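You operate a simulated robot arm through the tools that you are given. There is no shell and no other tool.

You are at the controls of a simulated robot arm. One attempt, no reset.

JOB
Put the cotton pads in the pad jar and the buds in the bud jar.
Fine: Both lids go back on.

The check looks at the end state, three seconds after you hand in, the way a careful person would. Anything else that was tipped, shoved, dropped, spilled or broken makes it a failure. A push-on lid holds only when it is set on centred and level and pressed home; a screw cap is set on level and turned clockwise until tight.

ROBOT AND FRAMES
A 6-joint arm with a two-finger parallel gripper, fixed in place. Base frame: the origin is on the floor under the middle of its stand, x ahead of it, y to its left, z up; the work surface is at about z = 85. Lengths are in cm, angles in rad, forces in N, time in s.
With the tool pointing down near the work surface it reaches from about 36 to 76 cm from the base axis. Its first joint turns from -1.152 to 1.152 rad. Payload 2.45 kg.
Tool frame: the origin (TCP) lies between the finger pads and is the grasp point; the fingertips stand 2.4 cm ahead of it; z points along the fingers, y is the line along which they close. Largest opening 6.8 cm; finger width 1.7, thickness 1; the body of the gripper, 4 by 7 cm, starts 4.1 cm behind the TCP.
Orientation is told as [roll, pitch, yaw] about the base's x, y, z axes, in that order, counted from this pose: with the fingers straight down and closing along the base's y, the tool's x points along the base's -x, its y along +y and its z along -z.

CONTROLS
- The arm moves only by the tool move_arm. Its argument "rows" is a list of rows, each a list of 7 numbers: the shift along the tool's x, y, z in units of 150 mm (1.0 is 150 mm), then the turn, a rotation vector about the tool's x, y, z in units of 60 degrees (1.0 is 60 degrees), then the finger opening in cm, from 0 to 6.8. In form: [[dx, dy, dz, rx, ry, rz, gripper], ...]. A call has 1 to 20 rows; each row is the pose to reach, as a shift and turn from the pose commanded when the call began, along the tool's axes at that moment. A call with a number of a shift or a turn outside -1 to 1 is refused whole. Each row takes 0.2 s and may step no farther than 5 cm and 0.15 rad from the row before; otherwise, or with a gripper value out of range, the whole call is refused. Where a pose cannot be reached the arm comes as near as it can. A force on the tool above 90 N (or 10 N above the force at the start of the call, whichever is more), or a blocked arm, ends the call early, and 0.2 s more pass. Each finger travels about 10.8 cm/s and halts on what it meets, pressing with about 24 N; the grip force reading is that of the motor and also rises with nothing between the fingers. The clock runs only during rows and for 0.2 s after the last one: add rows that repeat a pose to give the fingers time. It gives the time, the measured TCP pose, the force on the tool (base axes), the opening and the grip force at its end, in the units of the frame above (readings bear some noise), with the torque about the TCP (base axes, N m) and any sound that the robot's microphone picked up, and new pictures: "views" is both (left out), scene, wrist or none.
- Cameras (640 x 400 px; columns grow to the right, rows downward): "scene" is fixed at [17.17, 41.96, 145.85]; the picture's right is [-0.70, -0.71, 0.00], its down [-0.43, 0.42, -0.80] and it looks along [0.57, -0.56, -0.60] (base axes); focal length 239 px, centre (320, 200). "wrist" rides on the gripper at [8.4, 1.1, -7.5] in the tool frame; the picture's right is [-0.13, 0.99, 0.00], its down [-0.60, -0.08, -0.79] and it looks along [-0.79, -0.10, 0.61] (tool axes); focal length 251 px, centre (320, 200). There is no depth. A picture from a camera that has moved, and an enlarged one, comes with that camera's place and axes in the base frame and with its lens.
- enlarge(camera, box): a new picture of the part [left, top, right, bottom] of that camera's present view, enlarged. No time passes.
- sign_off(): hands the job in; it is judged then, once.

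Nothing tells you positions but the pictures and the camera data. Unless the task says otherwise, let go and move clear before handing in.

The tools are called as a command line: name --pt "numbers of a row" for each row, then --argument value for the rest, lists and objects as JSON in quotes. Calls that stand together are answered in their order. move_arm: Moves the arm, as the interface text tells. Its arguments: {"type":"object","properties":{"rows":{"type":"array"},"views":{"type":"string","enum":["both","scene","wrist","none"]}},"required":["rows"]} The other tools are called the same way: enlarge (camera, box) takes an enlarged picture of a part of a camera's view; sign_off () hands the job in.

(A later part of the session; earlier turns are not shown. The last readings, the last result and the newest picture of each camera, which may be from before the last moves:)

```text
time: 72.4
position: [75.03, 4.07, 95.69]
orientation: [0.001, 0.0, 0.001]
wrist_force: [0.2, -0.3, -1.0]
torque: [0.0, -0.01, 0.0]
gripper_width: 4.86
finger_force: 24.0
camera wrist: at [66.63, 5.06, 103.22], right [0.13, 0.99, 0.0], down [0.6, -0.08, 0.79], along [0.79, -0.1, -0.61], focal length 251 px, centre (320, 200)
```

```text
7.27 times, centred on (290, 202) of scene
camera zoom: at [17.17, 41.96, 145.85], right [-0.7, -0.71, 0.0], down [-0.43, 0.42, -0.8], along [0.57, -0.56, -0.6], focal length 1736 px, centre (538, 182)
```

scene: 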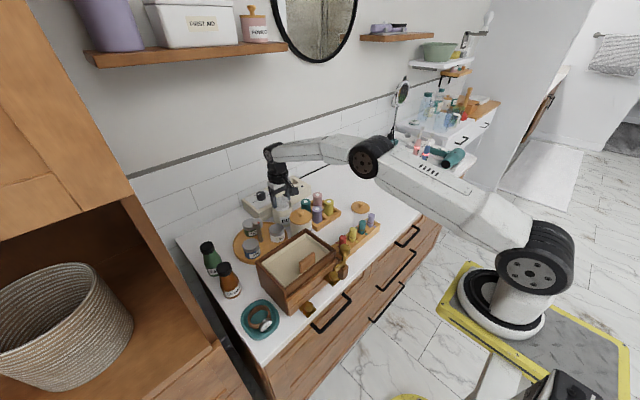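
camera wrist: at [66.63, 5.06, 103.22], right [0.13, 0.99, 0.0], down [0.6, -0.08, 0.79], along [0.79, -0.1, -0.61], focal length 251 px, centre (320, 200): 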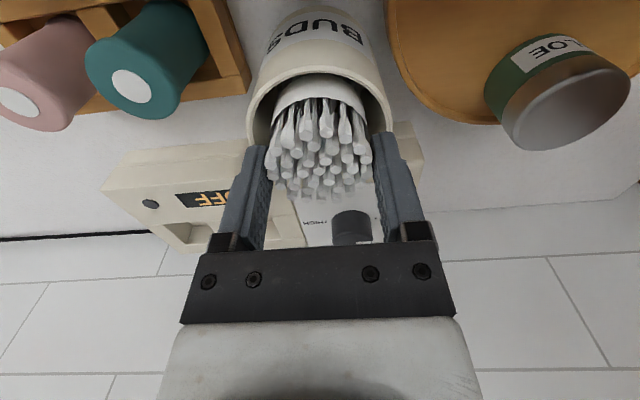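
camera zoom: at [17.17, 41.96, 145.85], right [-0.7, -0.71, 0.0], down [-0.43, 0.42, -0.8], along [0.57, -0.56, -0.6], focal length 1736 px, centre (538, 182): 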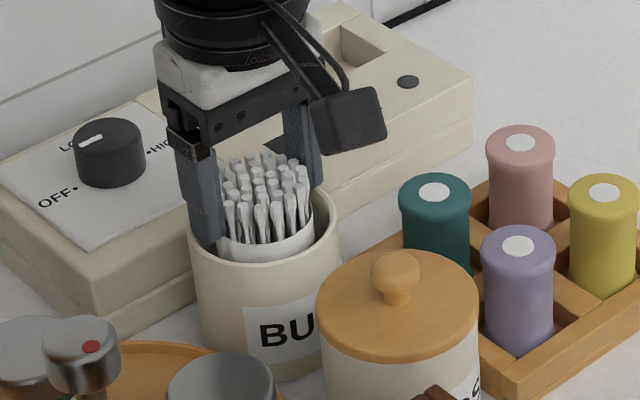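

Centred and about 3.5 cm into the jar. I'll lower another 0.25 cm and release, then rise and look.

move_arm --pt "0 0 0.017 0 0 0 4.2" --pt "0 0 0.017 0 0 0 6.8" --pt "0 0 0.017 0 0 0 6.8" --pt "0 0 0.017 0 0 0 6.8" --pt "0 0 -0.1 0 0 0 6.8" --pt "0 0 -0.3 0 0 0 6.8" --pt "0.15 0 -0.45 0 0 0 6.8" --pt "0.27 0 -0.45 0 0 0 6.8" --pt "0.27 0 -0.45 0 0 0 6.8"

enlarge --camera "wrist" --box '[220, 20, 420, 210]'

enlarge --camera "scene" --box '[260, 185, 320, 230]'

```text
time: 74.4
position: [70.85, 4.09, 102.4]
orientation: [0.0, 0.001, 0.0]
wrist_force: [0.2, -0.4, -0.2]
torque: [-0.05, 0.0, -0.01]
gripper_width: 6.8
finger_force: 0.1
camera wrist: at [62.55, 5.05, 109.9], right [0.13, 0.99, 0.0], down [0.6, -0.08, 0.79], along [0.79, -0.1, -0.61], focal length 251 px, centre (320, 200)
```

scene: 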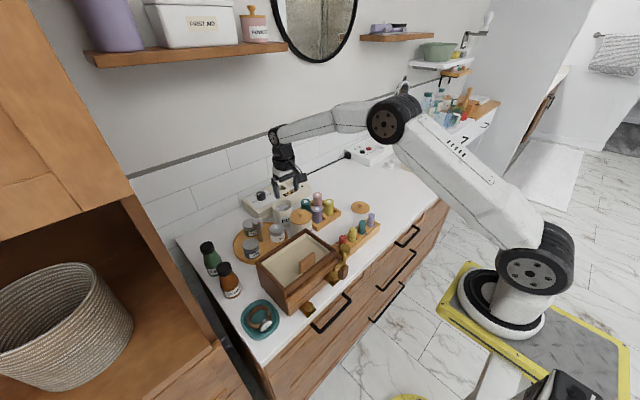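
wrist: 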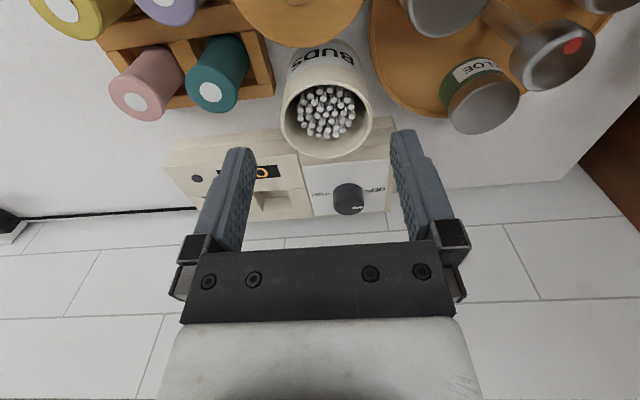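

```text
2.11 times, centred on (320, 115) of wrist
camera zoom: at [62.55, 5.05, 109.9], right [0.13, 0.99, 0.0], down [0.6, -0.08, 0.79], along [0.79, -0.1, -0.61], focal length 529 px, centre (320, 379)
```

zoom: 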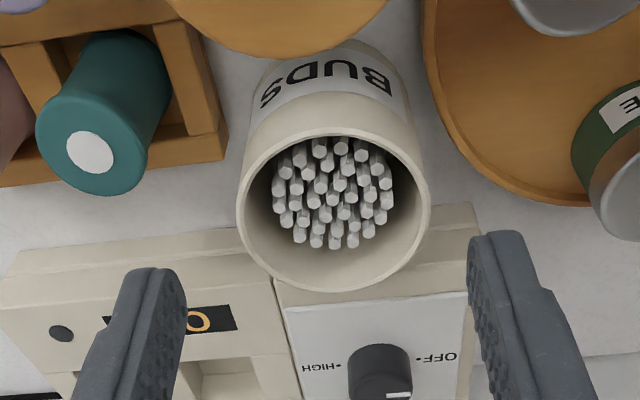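

```text
8.89 times, centred on (290, 208) of scene
camera zoom: at [17.17, 41.96, 145.85], right [-0.7, -0.71, 0.0], down [-0.43, 0.42, -0.8], along [0.57, -0.56, -0.6], focal length 2122 px, centre (587, 133)
```

zoom: 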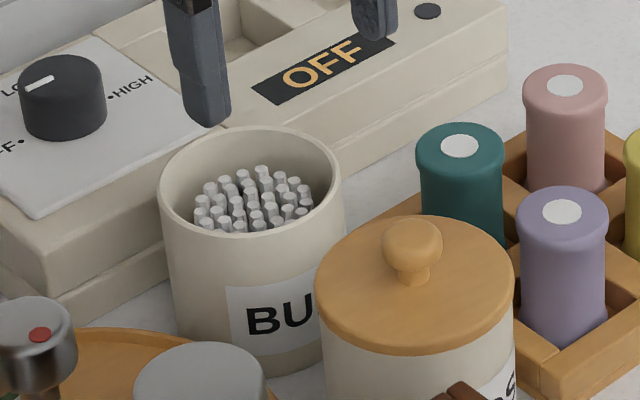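

The buds stand upright inside the jar, below the rim. Next I'll fetch the BUDS lid from the counter.

move_arm --pt "0.1 -0.15 0 0 0 0 6.8" --pt "0.23 -0.4 0 0 0 0 6.8" --pt "0.36 -0.65 0 0 0 0 6.8" --pt "0.483 -0.883 0 0 0 0 6.8" --views "none"

move_arm --pt "0.12 -0.22 0 0 0 0 6.8" --pt "0.25 -0.46 0.08 0 0 0 6.8" --pt "0.38 -0.7 0.2 0 0 0 6.8" --pt "0.483 -0.883 0.34 0 0 0 6.8" --pt "0.483 -0.883 0.34 0 0 0 6.8"

enlarge --camera "wrist" --box '[220, 20, 420, 180]'

```text
time: 75.4
position: [63.55, -9.27, 102.31]
orientation: [-0.001, -0.002, -0.001]
wrist_force: [0.0, -0.1, -0.2]
torque: [0.02, 0.02, 0.0]
gripper_width: 6.82
finger_force: 0.0
```

```text
time: 76.6
position: [56.28, -22.59, 97.29]
orientation: [-0.001, 0.002, 0.0]
wrist_force: [0.2, -0.7, -1.0]
torque: [0.0, 0.01, -0.01]
gripper_width: 6.79
finger_force: 0.0
camera wrist: at [47.94, -21.68, 104.8], right [0.13, 0.99, 0.0], down [0.6, -0.08, 0.79], along [0.79, -0.1, -0.61], focal length 251 px, centre (320, 200)
```

scene: 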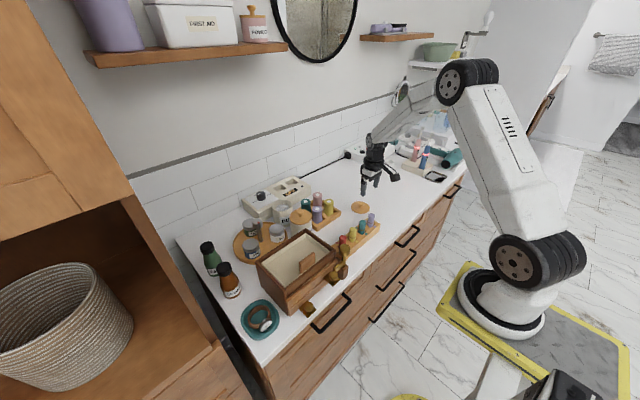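
wrist: 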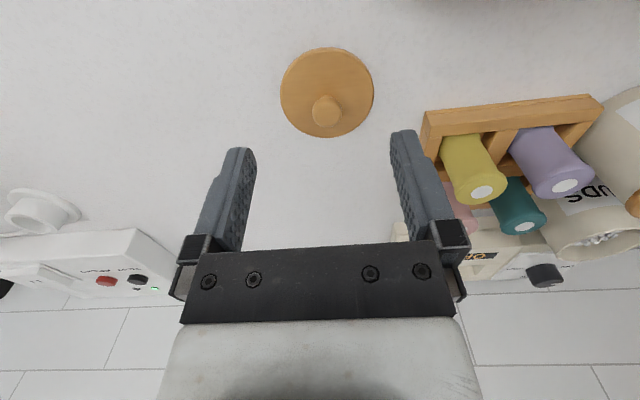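

```text
2.50 times, centred on (320, 100) of wrist
camera zoom: at [47.94, -21.68, 104.8], right [0.13, 0.99, 0.0], down [0.6, -0.08, 0.79], along [0.79, -0.1, -0.61], focal length 629 px, centre (320, 450)
```

zoom: 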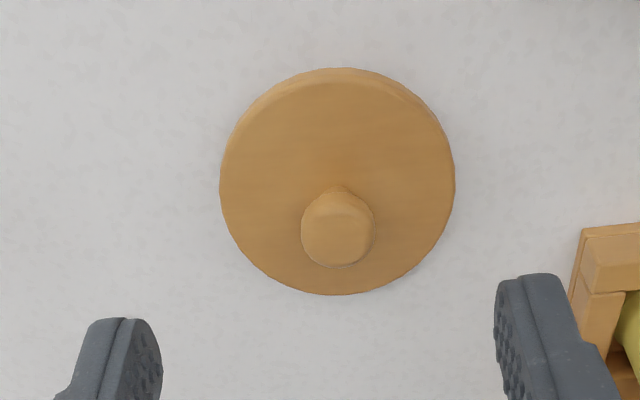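

The knob is slightly to the right of last time. I'll adjust and go down onto it.

move_arm --pt "-0.09 0.003 0.08 0 0 0 6.8" --pt "-0.182 0.006 0.2 0 0 0 6.8" --pt "-0.182 0.006 0.35 0 0 0 6.8" --pt "-0.182 0.006 0.46 0 0 0 6.8" --pt "-0.182 0.006 0.528 0 0 0 6.8" --pt "-0.182 0.006 0.528 0 0 0 6.8" --views "wrist"

enlarge --camera "wrist" --box '[220, 50, 420, 200]'

enlarge --camera "scene" --box '[340, 180, 390, 220]'

```text
time: 78.0
position: [59.19, -22.12, 89.53]
orientation: [0.001, 0.001, 0.0]
wrist_force: [-0.5, -0.1, 0.0]
torque: [0.0, 0.04, 0.0]
gripper_width: 6.79
finger_force: 0.0
camera wrist: at [50.82, -21.31, 96.98], right [0.13, 0.99, 0.0], down [0.6, -0.08, 0.79], along [0.79, -0.1, -0.61], focal length 251 px, centre (320, 200)
```

wrist: 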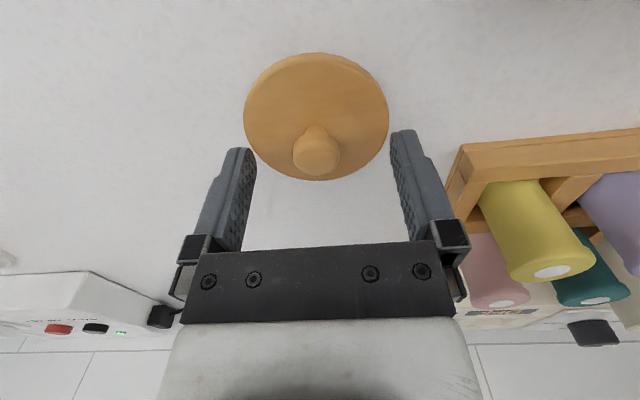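

```text
2.67 times, centred on (320, 125) of wrist
camera zoom: at [50.82, -21.31, 96.98], right [0.13, 0.99, 0.0], down [0.6, -0.08, 0.79], along [0.79, -0.1, -0.61], focal length 670 px, centre (320, 400)
```

zoom: 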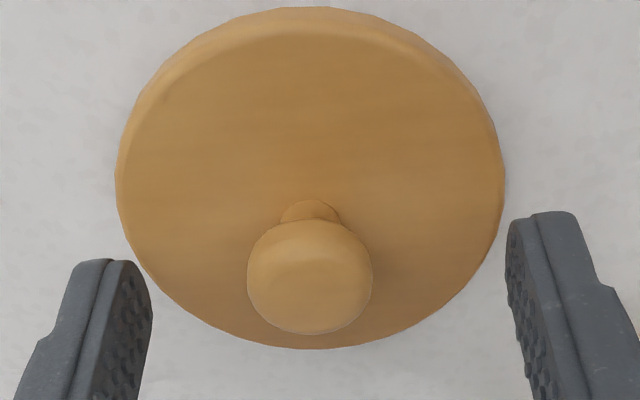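

```text
10.00 times, centred on (365, 200) of scene
camera zoom: at [17.17, 41.96, 145.85], right [-0.7, -0.71, 0.0], down [-0.43, 0.42, -0.8], along [0.57, -0.56, -0.6], focal length 2387 px, centre (-130, 200)
```

zoom: 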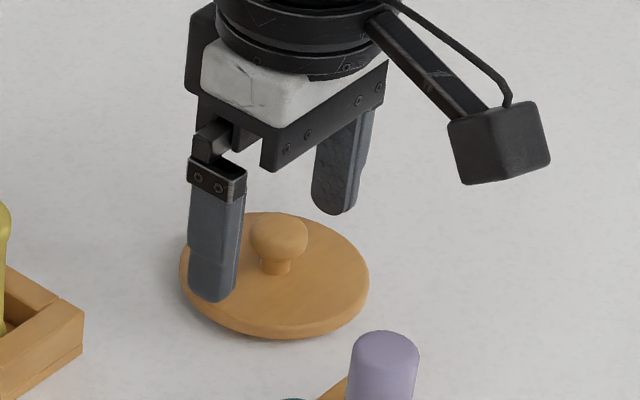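

The TCP ended slightly off in y. I'll hold still briefly to see the settled position.

move_arm --pt "0 0 0 0 0 0 6.8" --pt "0 0 0 0 0 0 6.8" --pt "0 0 0 0 0 0 6.8" --views "wrist"

enlarge --camera "wrist" --box '[220, 50, 420, 200]'

```text
time: 78.8
position: [59.11, -22.28, 89.51]
orientation: [-0.001, 0.0, 0.002]
wrist_force: [-0.1, -0.4, 0.4]
torque: [-0.01, -0.02, -0.02]
gripper_width: 6.79
finger_force: 0.0
camera wrist: at [50.81, -21.3, 97.0], right [0.13, 0.99, 0.0], down [0.6, -0.08, 0.79], along [0.79, -0.1, -0.61], focal length 251 px, centre (320, 200)
```

wrist: 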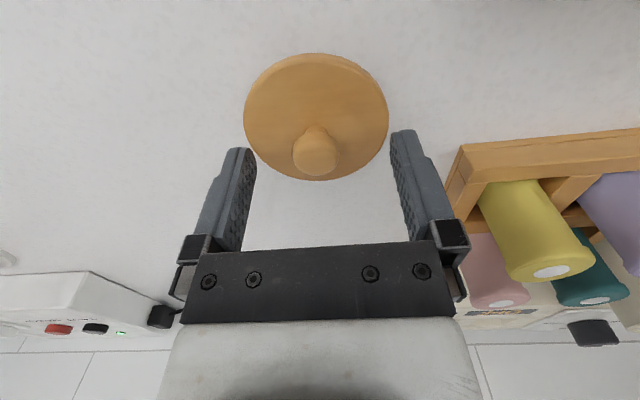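

```text
2.67 times, centred on (320, 125) of wrist
camera zoom: at [50.81, -21.3, 97.0], right [0.13, 0.99, 0.0], down [0.6, -0.08, 0.79], along [0.79, -0.1, -0.61], focal length 670 px, centre (320, 400)
```

zoom: 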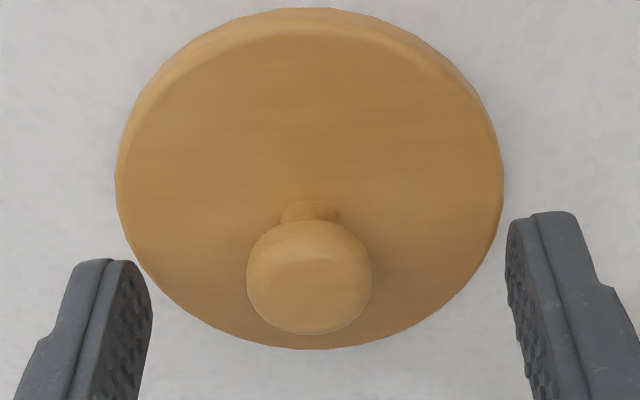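

Stable, so I'll correct: -0.15 in x, -0.2 in y, -0.25 in z.

move_arm --pt "0.01 -0.0133 0.008 0 0 0 6.8" --pt "0.01 -0.0133 0.016 0 0 0 6.8" --pt "0.01 -0.0133 0.016 0 0 0 6.8" --views "wrist"

enlarge --camera "wrist" --box '[220, 50, 420, 200]'

```text
time: 79.6
position: [59.02, -22.32, 89.23]
orientation: [0.001, 0.0, 0.001]
wrist_force: [0.0, 0.1, 0.3]
torque: [0.01, 0.0, 0.0]
gripper_width: 6.8
finger_force: 0.1
camera wrist: at [50.66, -21.53, 96.7], right [0.13, 0.99, 0.0], down [0.6, -0.08, 0.79], along [0.79, -0.1, -0.61], focal length 251 px, centre (320, 200)
```

wrist: 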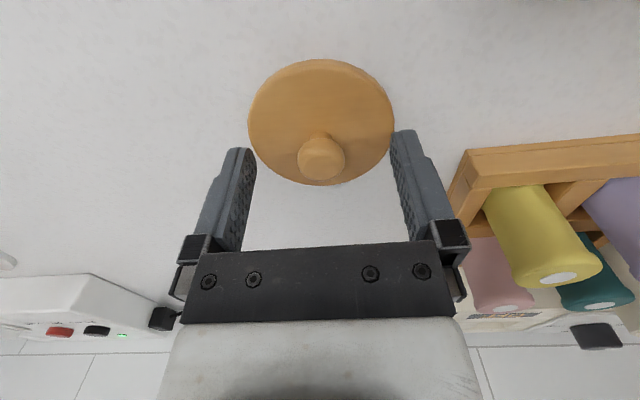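

```text
2.67 times, centred on (320, 125) of wrist
camera zoom: at [50.66, -21.53, 96.7], right [0.13, 0.99, 0.0], down [0.6, -0.08, 0.79], along [0.79, -0.1, -0.61], focal length 670 px, centre (320, 400)
```

zoom: 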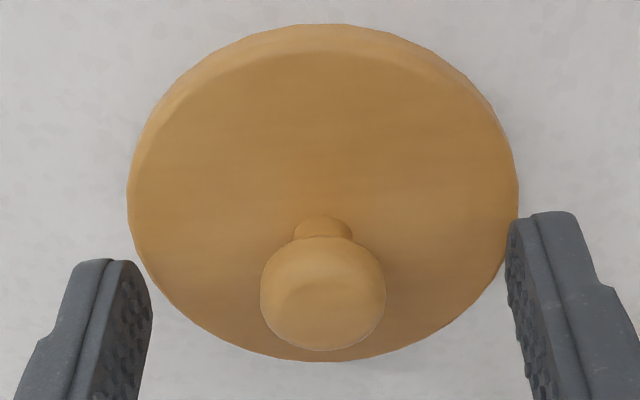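

Now it matches the earlier grasp view exactly. I'll close and lift.

move_arm --pt "0 0 0 0 0 0 4.0" --pt "0 0 0 0 0 0 2.4" --pt "0 0 0 0 0 0 1.6" --pt "0 0 0 0 0 0 1.0" --pt "0 0 0 0 0 0 1.0" --pt "0 0 -0.03 0 0 0 1.0" --pt "0 0 -0.1 0 0 0 1.0" --pt "0 0 -0.3 0 0 0 1.0" --pt "0 0 -0.6 0 0 0 1.0" --pt "0 0 -0.93 0 0 0 1.0" --pt "0 0 -0.93 0 0 0 1.0" --views "wrist"

move_arm --pt "-0.06 0.1 0 0 0 0 1.0" --pt "-0.16 0.28 0 0 0 0 1.0" --pt "-0.28 0.47 0 0 0 0 1.0" --pt "-0.4 0.67 0 0 0 0 1.0" --pt "-0.53 0.88 0 0 0 0 1.0" --views "none"

move_arm --pt "-0.12 0.2 0 0 0 0 1.0" --pt "-0.25 0.42 0 0 0 0 1.0" --pt "-0.37 0.62 0 0 0 0 1.0" --pt "-0.47 0.78 0 0 0 0 1.0" --pt "-0.525 0.882 0 0 0 0 1.0" --pt "-0.525 0.882 0 0 0 0 1.0" --pt "-0.525 0.882 0 0 0 0 1.0"

enlarge --camera "wrist" --box '[220, 0, 420, 200]'

enlarge --camera "scene" --box '[260, 165, 320, 225]'

```text
time: 82.0
position: [59.0, -22.29, 103.33]
orientation: [-0.001, 0.002, -0.001]
wrist_force: [-0.5, 0.7, -0.4]
torque: [0.02, -0.01, 0.03]
gripper_width: 2.14
finger_force: 23.8
camera wrist: at [50.68, -21.35, 110.82], right [0.13, 0.99, 0.0], down [0.6, -0.08, 0.79], along [0.79, -0.1, -0.61], focal length 251 px, centre (320, 200)
```

wrist: 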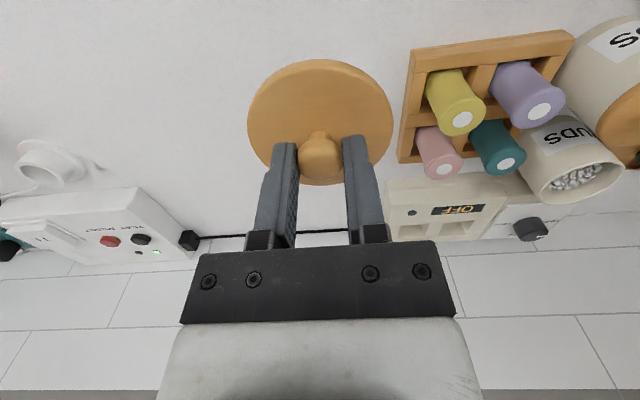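

```text
time: 83.2
position: [67.05, -9.15, 103.18]
orientation: [0.0, 0.0, -0.002]
wrist_force: [0.3, 0.9, -1.2]
torque: [0.02, -0.02, -0.01]
gripper_width: 2.18
finger_force: 23.5
```

```text
time: 84.8
position: [74.9, 3.99, 103.32]
orientation: [-0.001, 0.001, 0.001]
wrist_force: [0.7, -0.1, -1.0]
torque: [-0.01, -0.01, -0.04]
gripper_width: 2.19
finger_force: 24.2
camera wrist: at [66.56, 4.86, 110.76], right [0.13, 0.99, 0.0], down [0.6, -0.08, 0.79], along [0.79, -0.1, -0.61], focal length 251 px, centre (320, 200)
```

scene: 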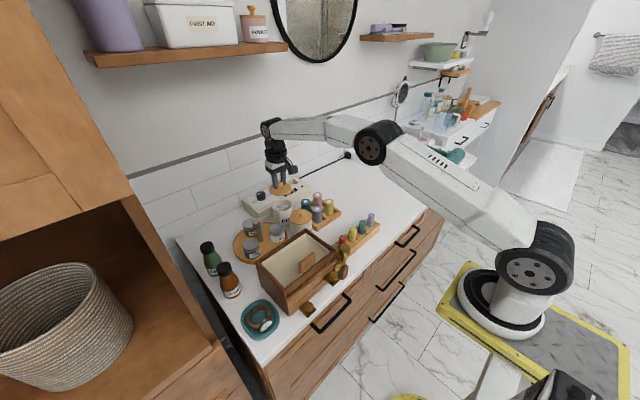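
wrist: 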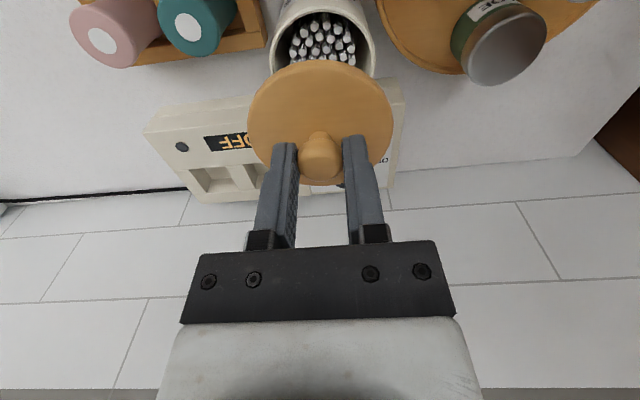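

```text
2.00 times, centred on (320, 100) of wrist
camera zoom: at [66.56, 4.86, 110.76], right [0.13, 0.99, 0.0], down [0.6, -0.08, 0.79], along [0.79, -0.1, -0.61], focal length 503 px, centre (320, 400)
```

zoom: 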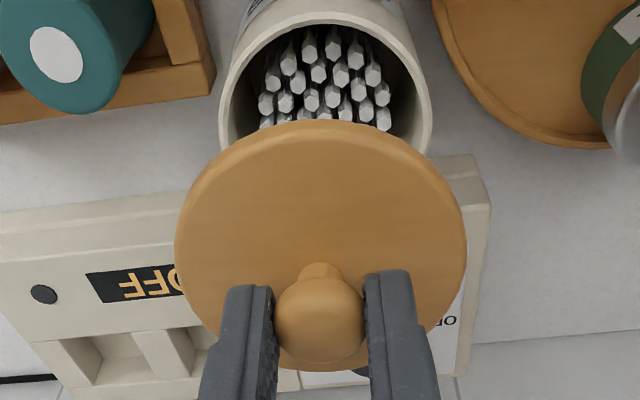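

```text
6.67 times, centred on (290, 195) of scene
camera zoom: at [17.17, 41.97, 145.85], right [-0.7, -0.71, 0.0], down [-0.43, 0.42, -0.8], along [0.57, -0.56, -0.6], focal length 1591 px, centre (520, 233)
```

zoom: 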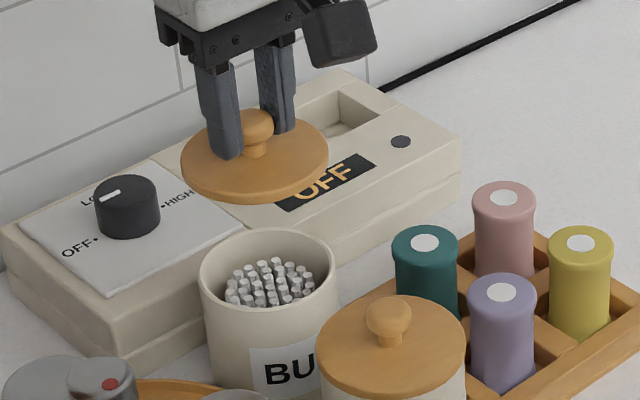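

The jar is slightly to +y and nearer than the lid. I'll correct by +0.2 in y and -0.15 in x, and lower to about 1 cm above seating.

move_arm --pt "0.01 0.0133 0.08 0 0 0 1.0" --pt "0.01 0.0133 0.19 0 0 0 1.0" --pt "0.01 0.0133 0.29 0 0 0 1.0" --pt "0.01 0.0133 0.36 0 0 0 1.0" --pt "0.01 0.0133 0.395 0 0 0 1.0" --pt "0.01 0.0133 0.395 0 0 0 1.0" --pt "0.01 0.0133 0.395 0 0 0 1.0"

enlarge --camera "wrist" --box '[230, 20, 410, 200]'

enlarge --camera "scene" --box '[270, 190, 300, 215]'

```text
time: 86.4
position: [74.65, 4.2, 97.37]
orientation: [-0.001, 0.0, 0.001]
wrist_force: [0.4, -0.4, -0.5]
torque: [0.0, -0.01, 0.04]
gripper_width: 2.13
finger_force: 24.2
camera wrist: at [66.32, 5.13, 104.78], right [0.13, 0.99, 0.0], down [0.6, -0.08, 0.79], along [0.79, -0.1, -0.61], focal length 251 px, centre (320, 200)
```

scene: 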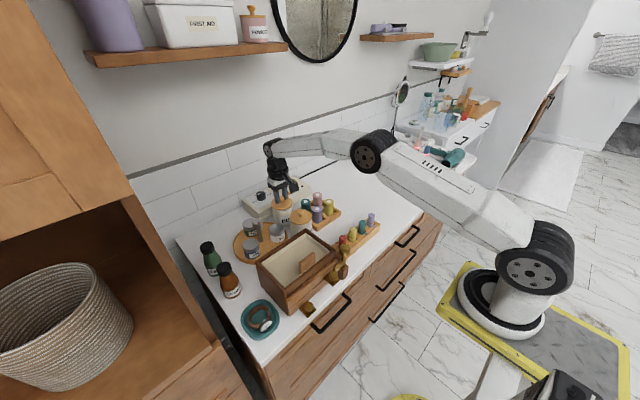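
wrist: 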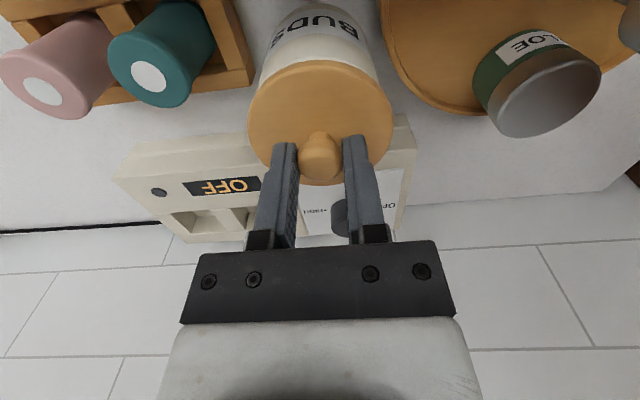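

```text
2.22 times, centred on (320, 110) of wrist
camera zoom: at [66.32, 5.13, 104.78], right [0.13, 0.99, 0.0], down [0.6, -0.08, 0.79], along [0.79, -0.1, -0.61], focal length 559 px, centre (320, 400)
```

zoom: 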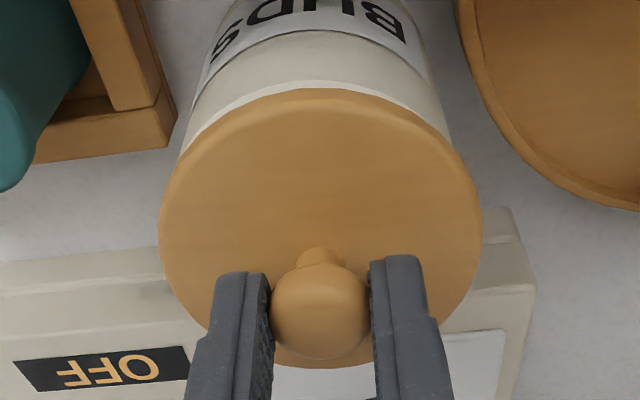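

```text
16.00 times, centred on (285, 202) of scene
camera zoom: at [17.17, 41.96, 145.85], right [-0.7, -0.71, 0.0], down [-0.43, 0.42, -0.8], along [0.57, -0.56, -0.6], focal length 3819 px, centre (880, 160)
```

zoom: 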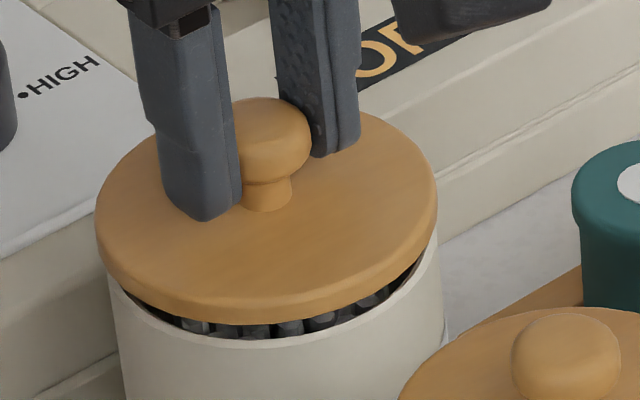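

The scene view is laterally right, but the wrist view shows the lid about 0.13 cm too near in x and 0.13 too far in +y. I'll correct both and check.

move_arm --pt "-0.009 -0.009 0 0 0 0 1.0" --pt "-0.009 -0.009 0.02 0 0 0 1.0" --pt "-0.009 -0.009 0.035 0 0 0 1.0" --pt "-0.009 -0.009 0.035 0 0 0 1.0" --views "none"

enlarge --camera "wrist" --box '[230, 20, 410, 200]'

enlarge --camera "scene" --box '[270, 190, 300, 215]'

enlarge --camera "wrist" --box '[240, 20, 400, 100]'

```text
time: 87.4
position: [74.81, 4.04, 96.73]
orientation: [-0.001, -0.002, 0.001]
wrist_force: [0.8, 0.9, -0.6]
torque: [0.01, 0.0, -0.02]
gripper_width: 2.17
finger_force: 23.6
```

```text
2.22 times, centred on (320, 110) of wrist
camera zoom: at [66.45, 5.01, 104.24], right [0.13, 0.99, 0.0], down [0.6, -0.08, 0.79], along [0.79, -0.1, -0.61], focal length 559 px, centre (320, 400)
```

zoom: 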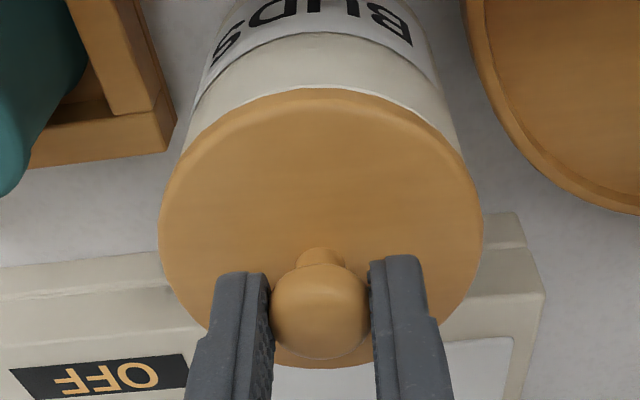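

```text
16.00 times, centred on (285, 202) of scene
camera zoom: at [17.17, 41.96, 145.85], right [-0.7, -0.71, 0.0], down [-0.43, 0.42, -0.8], along [0.57, -0.56, -0.6], focal length 3819 px, centre (880, 160)
```

zoom: 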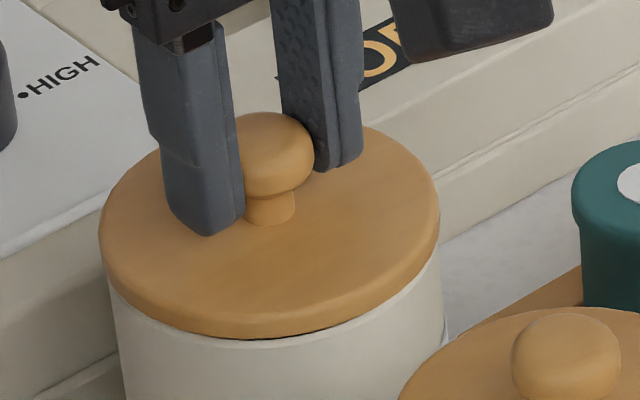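

```text
4.00 times, centred on (320, 60) of wrist
camera zoom: at [66.45, 5.01, 104.24], right [0.13, 0.99, 0.0], down [0.6, -0.08, 0.79], along [0.79, -0.1, -0.61], focal length 1006 px, centre (320, 760)
```

zoom: 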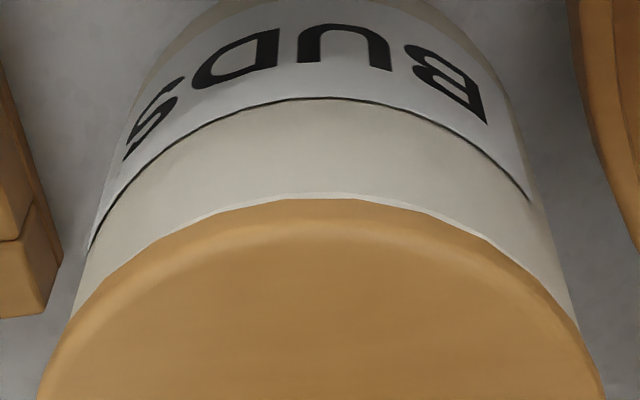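

The lid is now centred in both views. I'll lower in small steps until it seats.

move_arm --pt "0 0 0.01 0 0 0 1.0" --pt "0 0 0.01 0 0 0 1.0" --views "none"

move_arm --pt "0 0 0.008 0 0 0 1.0" --pt "0 0 0.008 0 0 0 1.0" --views "none"

```text
time: 88.0
position: [74.84, 4.09, 96.65]
orientation: [0.0, 0.001, -0.001]
wrist_force: [0.4, 0.3, 0.5]
torque: [0.0, 0.03, -0.03]
gripper_width: 2.15
finger_force: 23.4
```

```text
time: 88.6
position: [74.84, 3.96, 96.63]
orientation: [0.002, 0.001, 0.0]
wrist_force: [0.0, -0.7, -1.7]
torque: [0.02, 0.0, 0.0]
gripper_width: 2.15
finger_force: 24.0
```

move_arm --pt "0 0 0.008 0 0 0 1.0" --pt "0 0 0.008 0 0 0 1.0" --views "none"

enlarge --camera "scene" --box '[270, 190, 300, 215]'

enlarge --camera "wrist" --box '[240, 20, 400, 100]'

```text
time: 89.2
position: [74.77, 4.11, 96.29]
orientation: [0.001, -0.001, 0.001]
wrist_force: [-1.5, 0.8, 7.2]
torque: [0.01, 0.02, 0.01]
gripper_width: 2.17
finger_force: 23.5
```

```text
16.00 times, centred on (285, 202) of scene
camera zoom: at [17.15, 41.97, 145.85], right [-0.7, -0.71, 0.0], down [-0.43, 0.42, -0.8], along [0.57, -0.56, -0.6], focal length 3819 px, centre (880, 160)
```

zoom: 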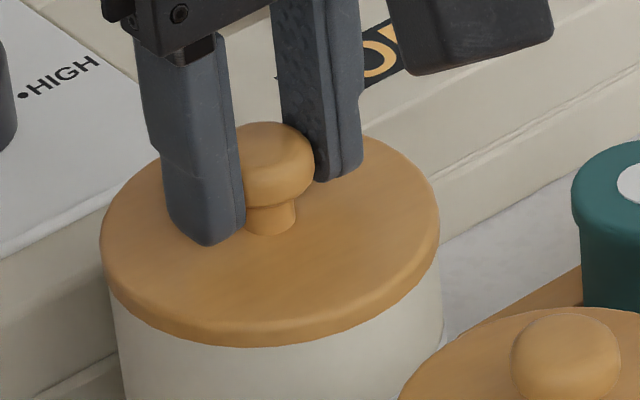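

```text
4.00 times, centred on (320, 60) of wrist
camera zoom: at [66.53, 4.96, 103.87], right [0.13, 0.99, 0.0], down [0.6, -0.08, 0.79], along [0.79, -0.1, -0.61], focal length 1006 px, centre (320, 760)
```

zoom: 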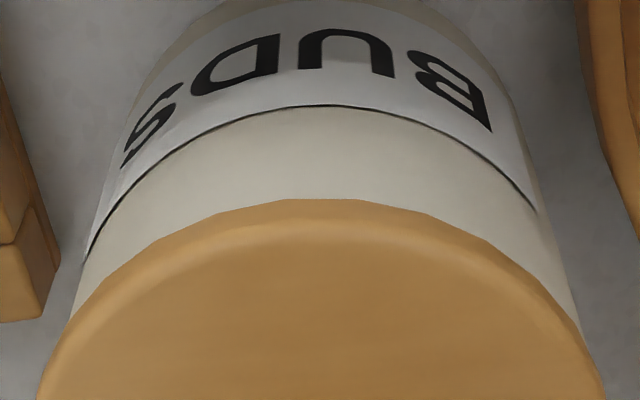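

Contact at 7 N with no snap yet. I'll press a bit further.

move_arm --pt "0 0 0.008 0 0 0 1.0" --pt "0 0 0.008 0 0 0 1.0" --views "none"

```text
time: 89.8
position: [74.94, 4.08, 96.37]
orientation: [-0.002, -0.005, -0.001]
wrist_force: [-4.2, 2.6, 16.6]
torque: [0.04, 0.28, 0.0]
gripper_width: 2.17
finger_force: 23.7
```

move_arm --pt "0 0 0.008 0 0 0 1.0" --pt "0 0 0.008 0 0 0 1.0" --views "none"

enlarge --camera "scene" --box '[270, 190, 300, 215]'

enlarge --camera "wrist" --box '[230, 20, 410, 200]'

```text
time: 90.4
position: [74.9, 4.01, 96.46]
orientation: [0.002, -0.003, -0.001]
wrist_force: [-2.3, 3.5, 24.3]
torque: [0.07, 0.0, 0.01]
gripper_width: 2.15
finger_force: 24.1
```

```text
16.00 times, centred on (285, 202) of scene
camera zoom: at [17.1, 41.97, 145.86], right [-0.7, -0.71, 0.0], down [-0.43, 0.42, -0.8], along [0.57, -0.56, -0.6], focal length 3819 px, centre (880, 160)
```

zoom: 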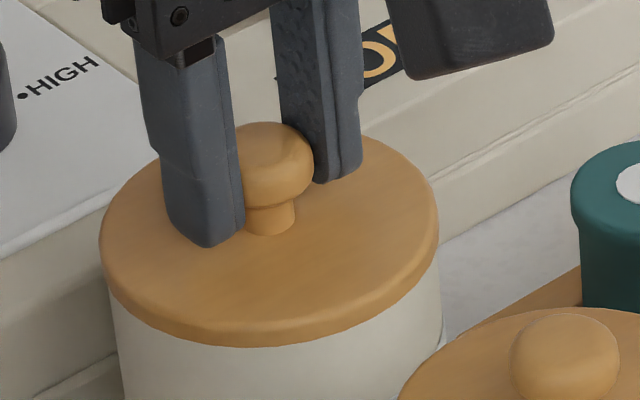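

```text
2.22 times, centred on (320, 110) of wrist
camera zoom: at [66.51, 4.95, 103.78], right [0.13, 0.99, 0.0], down [0.6, -0.08, 0.8], along [0.79, -0.1, -0.6], focal length 559 px, centre (320, 400)
```

zoom: 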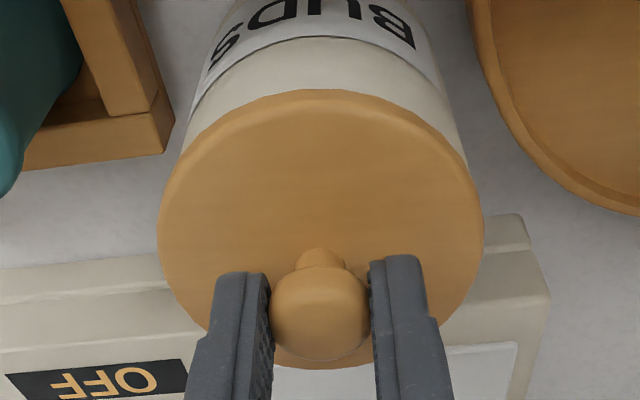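

The lid height matches the original closed position, but no snap was heard. I'll press a bit harder through the knob.

move_arm --pt "0 0 0.008 0 0 0 1.0" --pt "0 0 0.008 0 0 0 1.0" --views "none"

```text
time: 91.0
position: [74.73, 4.05, 96.26]
orientation: [0.001, -0.006, -0.001]
wrist_force: [-1.3, 2.2, 23.3]
torque: [0.03, -0.02, 0.02]
gripper_width: 2.18
finger_force: 24.2
```

The grip is now slipping on the knob, which limits the pressing force. I'll release, rise, close the fingers, and press straight down on the knob top instead.

move_arm --pt "0 0 -0.02 0 0 0 1.0" --pt "0 0 -0.02 0 0 0 3.0" --pt "0 0 -0.02 0 0 0 4.5" --pt "0 0 -0.02 0 0 0 4.5" --views "none"

move_arm --pt "0 0 -0.1 0 0 0 4.5" --pt "0 0 -0.25 0 0 0 4.5" --pt "0 0 -0.25 0 0 0 2.5" --pt "0 0 -0.25 0 0 0 1.0" --pt "0 0 -0.25 0 0 0 0" --pt "0 0 -0.25 0 0 0 0"

enlarge --camera "wrist" --box '[230, 20, 410, 200]'

enlarge --camera "scene" --box '[265, 180, 305, 213]'

```text
time: 92.0
position: [74.84, 4.08, 96.21]
orientation: [-0.002, 0.001, -0.001]
wrist_force: [0.2, 0.1, 0.1]
torque: [0.0, 0.01, 0.01]
gripper_width: 4.51
finger_force: 0.1
heard: snap
```

```text
time: 93.4
position: [74.84, 3.88, 99.97]
orientation: [0.001, 0.0, 0.0]
wrist_force: [0.8, -0.3, -0.1]
torque: [0.0, -0.02, -0.02]
gripper_width: 0.0
finger_force: 23.9
camera wrist: at [66.57, 4.84, 107.51], right [0.13, 0.99, 0.0], down [0.6, -0.08, 0.79], along [0.79, -0.1, -0.61], focal length 251 px, centre (320, 200)
```

scene: 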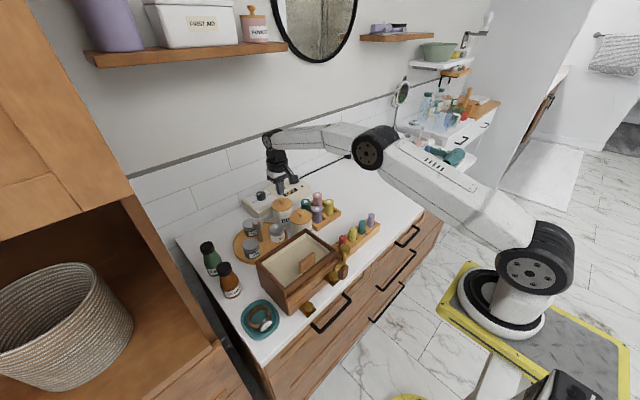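
wrist: 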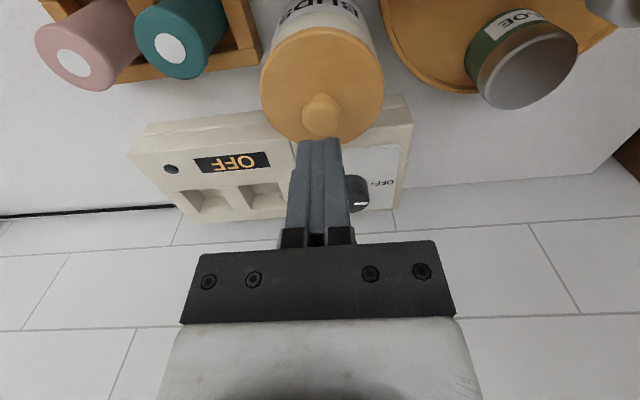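

```text
2.22 times, centred on (320, 110) of wrist
camera zoom: at [66.57, 4.84, 107.51], right [0.13, 0.99, 0.0], down [0.6, -0.08, 0.79], along [0.79, -0.1, -0.61], focal length 559 px, centre (320, 400)
```

zoom: 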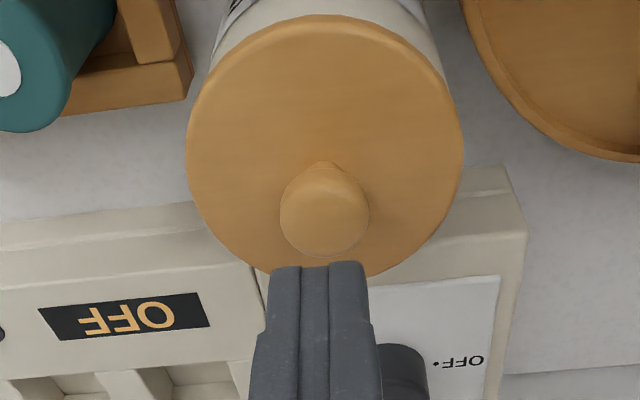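

```text
12.12 times, centred on (285, 196) of scene
camera zoom: at [17.17, 41.96, 145.85], right [-0.7, -0.71, 0.0], down [-0.43, 0.42, -0.8], along [0.57, -0.56, -0.6], focal length 2893 px, centre (744, 242)
```

zoom: 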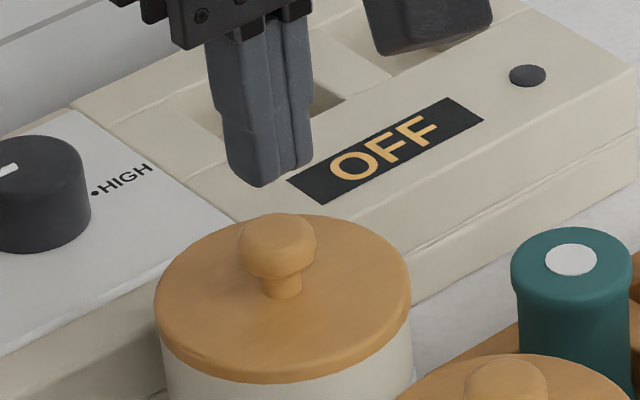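

A snap was heard on release, which is ambiguous, so I'll confirm by pressing on the knob top. I'll centre over the knob and come down to just above it.

move_arm --pt "0.008 0.009 0.03 0 0 0 0" --pt "0.008 0.009 0.06 0 0 0 0" --pt "0.008 0.009 0.07 0 0 0 0" --pt "0.008 0.009 0.07 0 0 0 0"

enlarge --camera "wrist" --box '[230, 20, 410, 200]'

enlarge --camera "scene" --box '[270, 188, 300, 213]'

```text
time: 94.4
position: [74.76, 4.09, 98.89]
orientation: [0.0, -0.001, 0.0]
wrist_force: [-0.4, 0.3, 0.0]
torque: [0.02, 0.01, -0.01]
gripper_width: 0.01
finger_force: 23.3
camera wrist: at [66.42, 5.07, 106.4], right [0.13, 0.99, 0.0], down [0.6, -0.08, 0.79], along [0.79, -0.1, -0.61], focal length 251 px, centre (320, 200)
```

scene: 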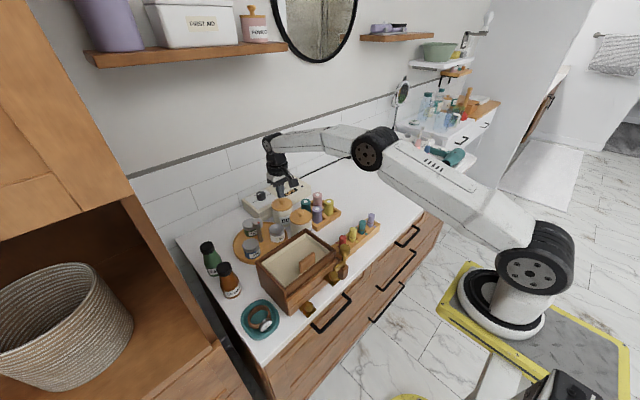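
wrist: 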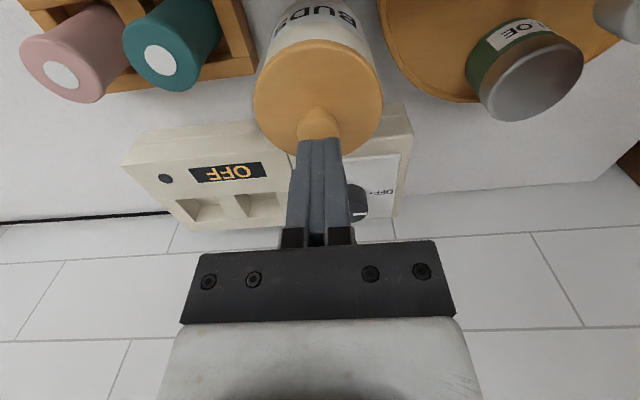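

```text
2.22 times, centred on (320, 110) of wrist
camera zoom: at [66.42, 5.07, 106.4], right [0.13, 0.99, 0.0], down [0.6, -0.08, 0.79], along [0.79, -0.1, -0.61], focal length 559 px, centre (320, 400)
```

zoom: 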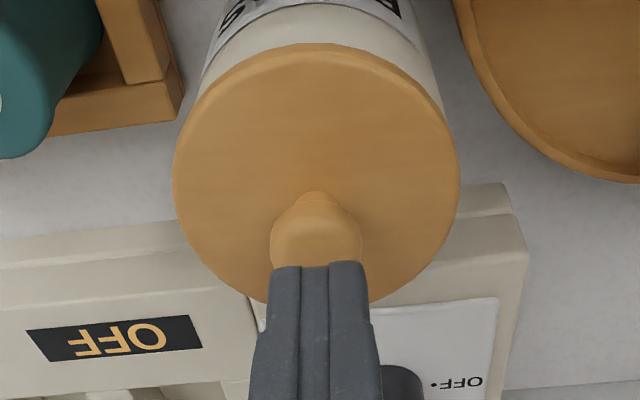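

```text
16.00 times, centred on (285, 200) of scene
camera zoom: at [17.17, 41.96, 145.85], right [-0.7, -0.71, 0.0], down [-0.43, 0.42, -0.8], along [0.57, -0.56, -0.6], focal length 3819 px, centre (880, 192)
```

zoom: 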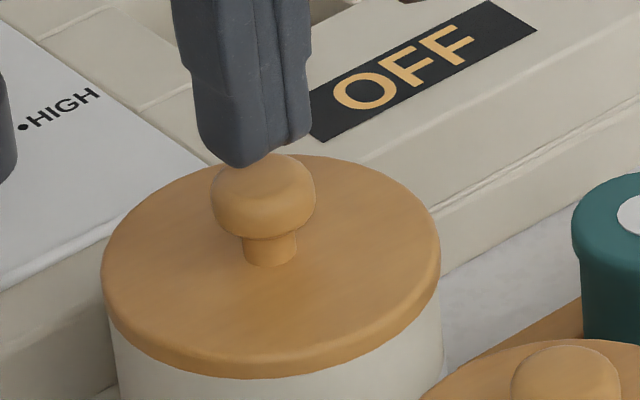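

The closed fingertips are centred just above the knob. I'll press down in steps.

move_arm --pt "0 0 0.015 0 0 0 0" --pt "0 0 0.025 0 0 0 0" --pt "0 0 0.025 0 0 0 0" --views "none"

move_arm --pt "0 0 0.01 0 0 0 0" --pt "0 0 0.01 0 0 0 0" --views "none"

```text
time: 95.2
position: [74.72, 4.26, 98.68]
orientation: [0.0, 0.0, 0.001]
wrist_force: [1.8, -0.2, -0.6]
torque: [-0.01, 0.0, 0.03]
gripper_width: 0.01
finger_force: 23.8
```

```text
time: 95.8
position: [74.7, 4.08, 98.54]
orientation: [0.001, 0.0, 0.0]
wrist_force: [0.1, -0.1, -0.9]
torque: [0.01, 0.01, 0.02]
gripper_width: 0.01
finger_force: 23.9
```

move_arm --pt "0 0 0.01 0 0 0 0" --pt "0 0 0.01 0 0 0 0" --views "none"

move_arm --pt "0 0 0.01 0 0 0 0" --pt "0 0 0.01 0 0 0 0" --views "none"

```text
time: 96.4
position: [74.75, 4.14, 98.17]
orientation: [-0.002, 0.0, 0.001]
wrist_force: [0.1, -0.1, 0.9]
torque: [-0.04, -0.02, -0.02]
gripper_width: 0.0
finger_force: 23.5
```

```text
time: 97.0
position: [74.68, 4.21, 98.08]
orientation: [0.002, 0.001, 0.0]
wrist_force: [-0.1, 0.8, 0.6]
torque: [-0.02, 0.02, -0.02]
gripper_width: 0.0
finger_force: 24.0
```

enlarge --camera "scene" --box '[270, 188, 300, 213]'

enlarge --camera "wrist" --box '[230, 20, 410, 200]'

```text
16.00 times, centred on (285, 200) of scene
camera zoom: at [17.17, 41.96, 145.85], right [-0.7, -0.71, 0.0], down [-0.43, 0.42, -0.8], along [0.57, -0.56, -0.6], focal length 3819 px, centre (880, 192)
```

zoom: 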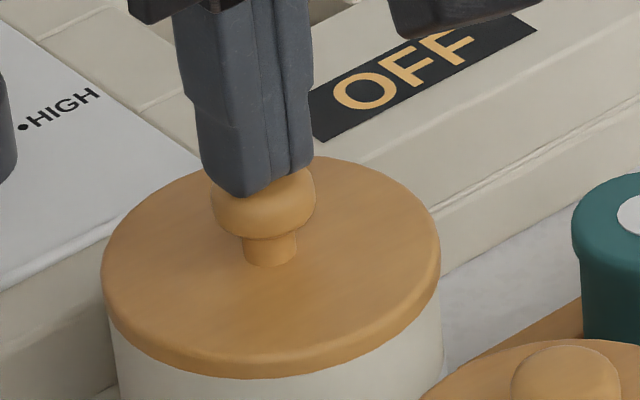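

```text
2.22 times, centred on (320, 110) of wrist
camera zoom: at [66.41, 5.11, 105.61], right [0.13, 0.99, 0.0], down [0.6, -0.08, 0.79], along [0.79, -0.1, -0.61], focal length 559 px, centre (320, 400)
```

zoom: 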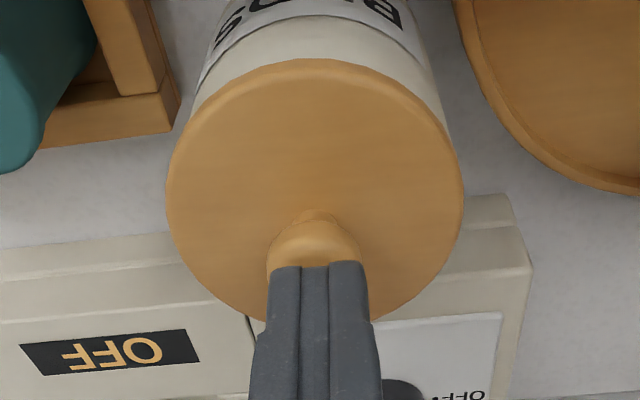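

Almost in contact. I'll shift -0.08 in y to centre better, then continue pressing.

move_arm --pt "0 -0.006 0 0 0 0 0" --pt "0 -0.006 0.008 0 0 0 0" --pt "0 -0.006 0.008 0 0 0 0" --views "none"

move_arm --pt "0 0 0.008 0 0 0 0" --pt "0 0 0.008 0 0 0 0" --views "none"

```text
time: 97.8
position: [74.63, 4.18, 97.92]
orientation: [0.0, 0.001, 0.0]
wrist_force: [0.1, -0.6, -0.4]
torque: [-0.03, -0.01, 0.01]
gripper_width: 0.0
finger_force: 23.5
```

```text
time: 98.4
position: [74.64, 4.12, 97.95]
orientation: [0.0, -0.001, 0.0]
wrist_force: [0.0, 0.0, -0.2]
torque: [-0.03, 0.05, 0.0]
gripper_width: 0.0
finger_force: 23.5
```

move_arm --pt "0 0 0.008 0 0 0 0" --pt "0 0 0.008 0 0 0 0" --views "none"

move_arm --pt "0 0 0.008 0 0 0 0" --pt "0 0 0.008 0 0 0 0" --views "none"

```text
time: 99.0
position: [74.71, 4.04, 97.95]
orientation: [-0.001, -0.001, 0.001]
wrist_force: [-3.7, -1.0, 8.0]
torque: [-0.02, 0.08, 0.02]
gripper_width: 0.0
finger_force: 23.8
```

```text
time: 99.6
position: [74.79, 4.13, 97.94]
orientation: [0.0, -0.005, 0.0]
wrist_force: [-8.2, -0.1, 21.7]
torque: [0.03, 0.21, 0.02]
gripper_width: 0.01
finger_force: 23.6
```

move_arm --pt "0 0 0.008 0 0 0 0" --pt "0 0 0.008 0 0 0 0" --views "none"

enlarge --camera "scene" --box '[270, 188, 300, 213]'

enlarge --camera "wrist" --box '[230, 20, 410, 200]'

```text
time: 100.2
position: [74.74, 4.09, 97.77]
orientation: [-0.001, -0.005, -0.002]
wrist_force: [-7.6, 2.8, 29.0]
torque: [0.03, 0.23, 0.0]
gripper_width: 0.01
finger_force: 23.1
```

```text
16.00 times, centred on (285, 200) of scene
camera zoom: at [17.07, 41.97, 145.86], right [-0.7, -0.71, 0.0], down [-0.43, 0.42, -0.8], along [0.57, -0.56, -0.6], focal length 3819 px, centre (880, 192)
```

zoom: 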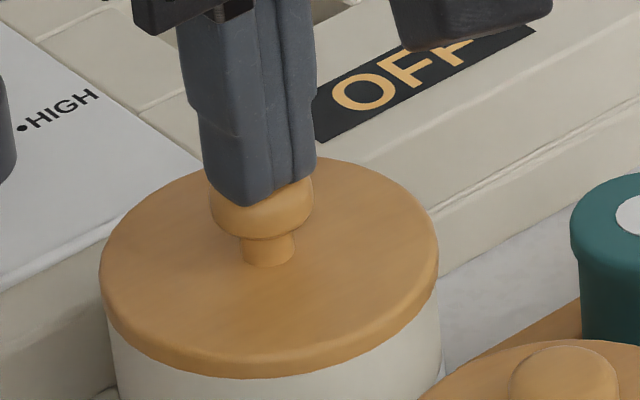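

```text
2.22 times, centred on (320, 110) of wrist
camera zoom: at [66.33, 5.02, 105.32], right [0.13, 0.99, 0.0], down [0.6, -0.08, 0.8], along [0.79, -0.1, -0.6], focal length 559 px, centre (320, 400)
```

zoom: 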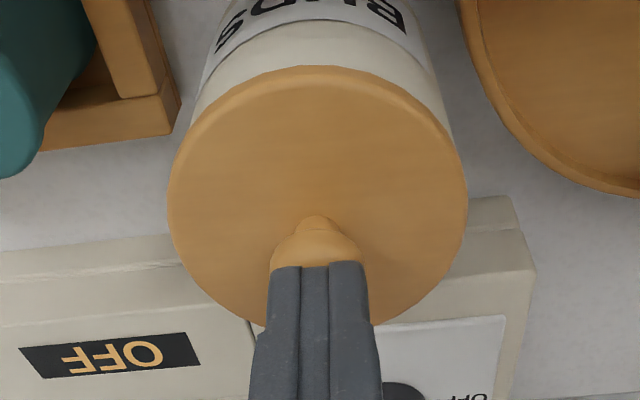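

move_arm --pt "0 0 0.008 0 0 0 0" --pt "0 0 0.008 0 0 0 0" --views "none"

move_arm --pt "0 0 0.006 0 0 0 0" --pt "0 0 0.006 0 0 0 0" --views "none"

```text
time: 100.8
position: [74.77, 4.12, 97.88]
orientation: [-0.001, -0.008, 0.0]
wrist_force: [-11.8, 1.6, 33.5]
torque: [0.03, 0.38, 0.01]
gripper_width: 0.02
finger_force: 23.5
```

```text
time: 101.4
position: [74.79, 4.07, 97.89]
orientation: [-0.001, -0.008, 0.0]
wrist_force: [-13.5, 1.1, 36.3]
torque: [0.06, 0.43, 0.03]
gripper_width: 0.0
finger_force: 23.6
```

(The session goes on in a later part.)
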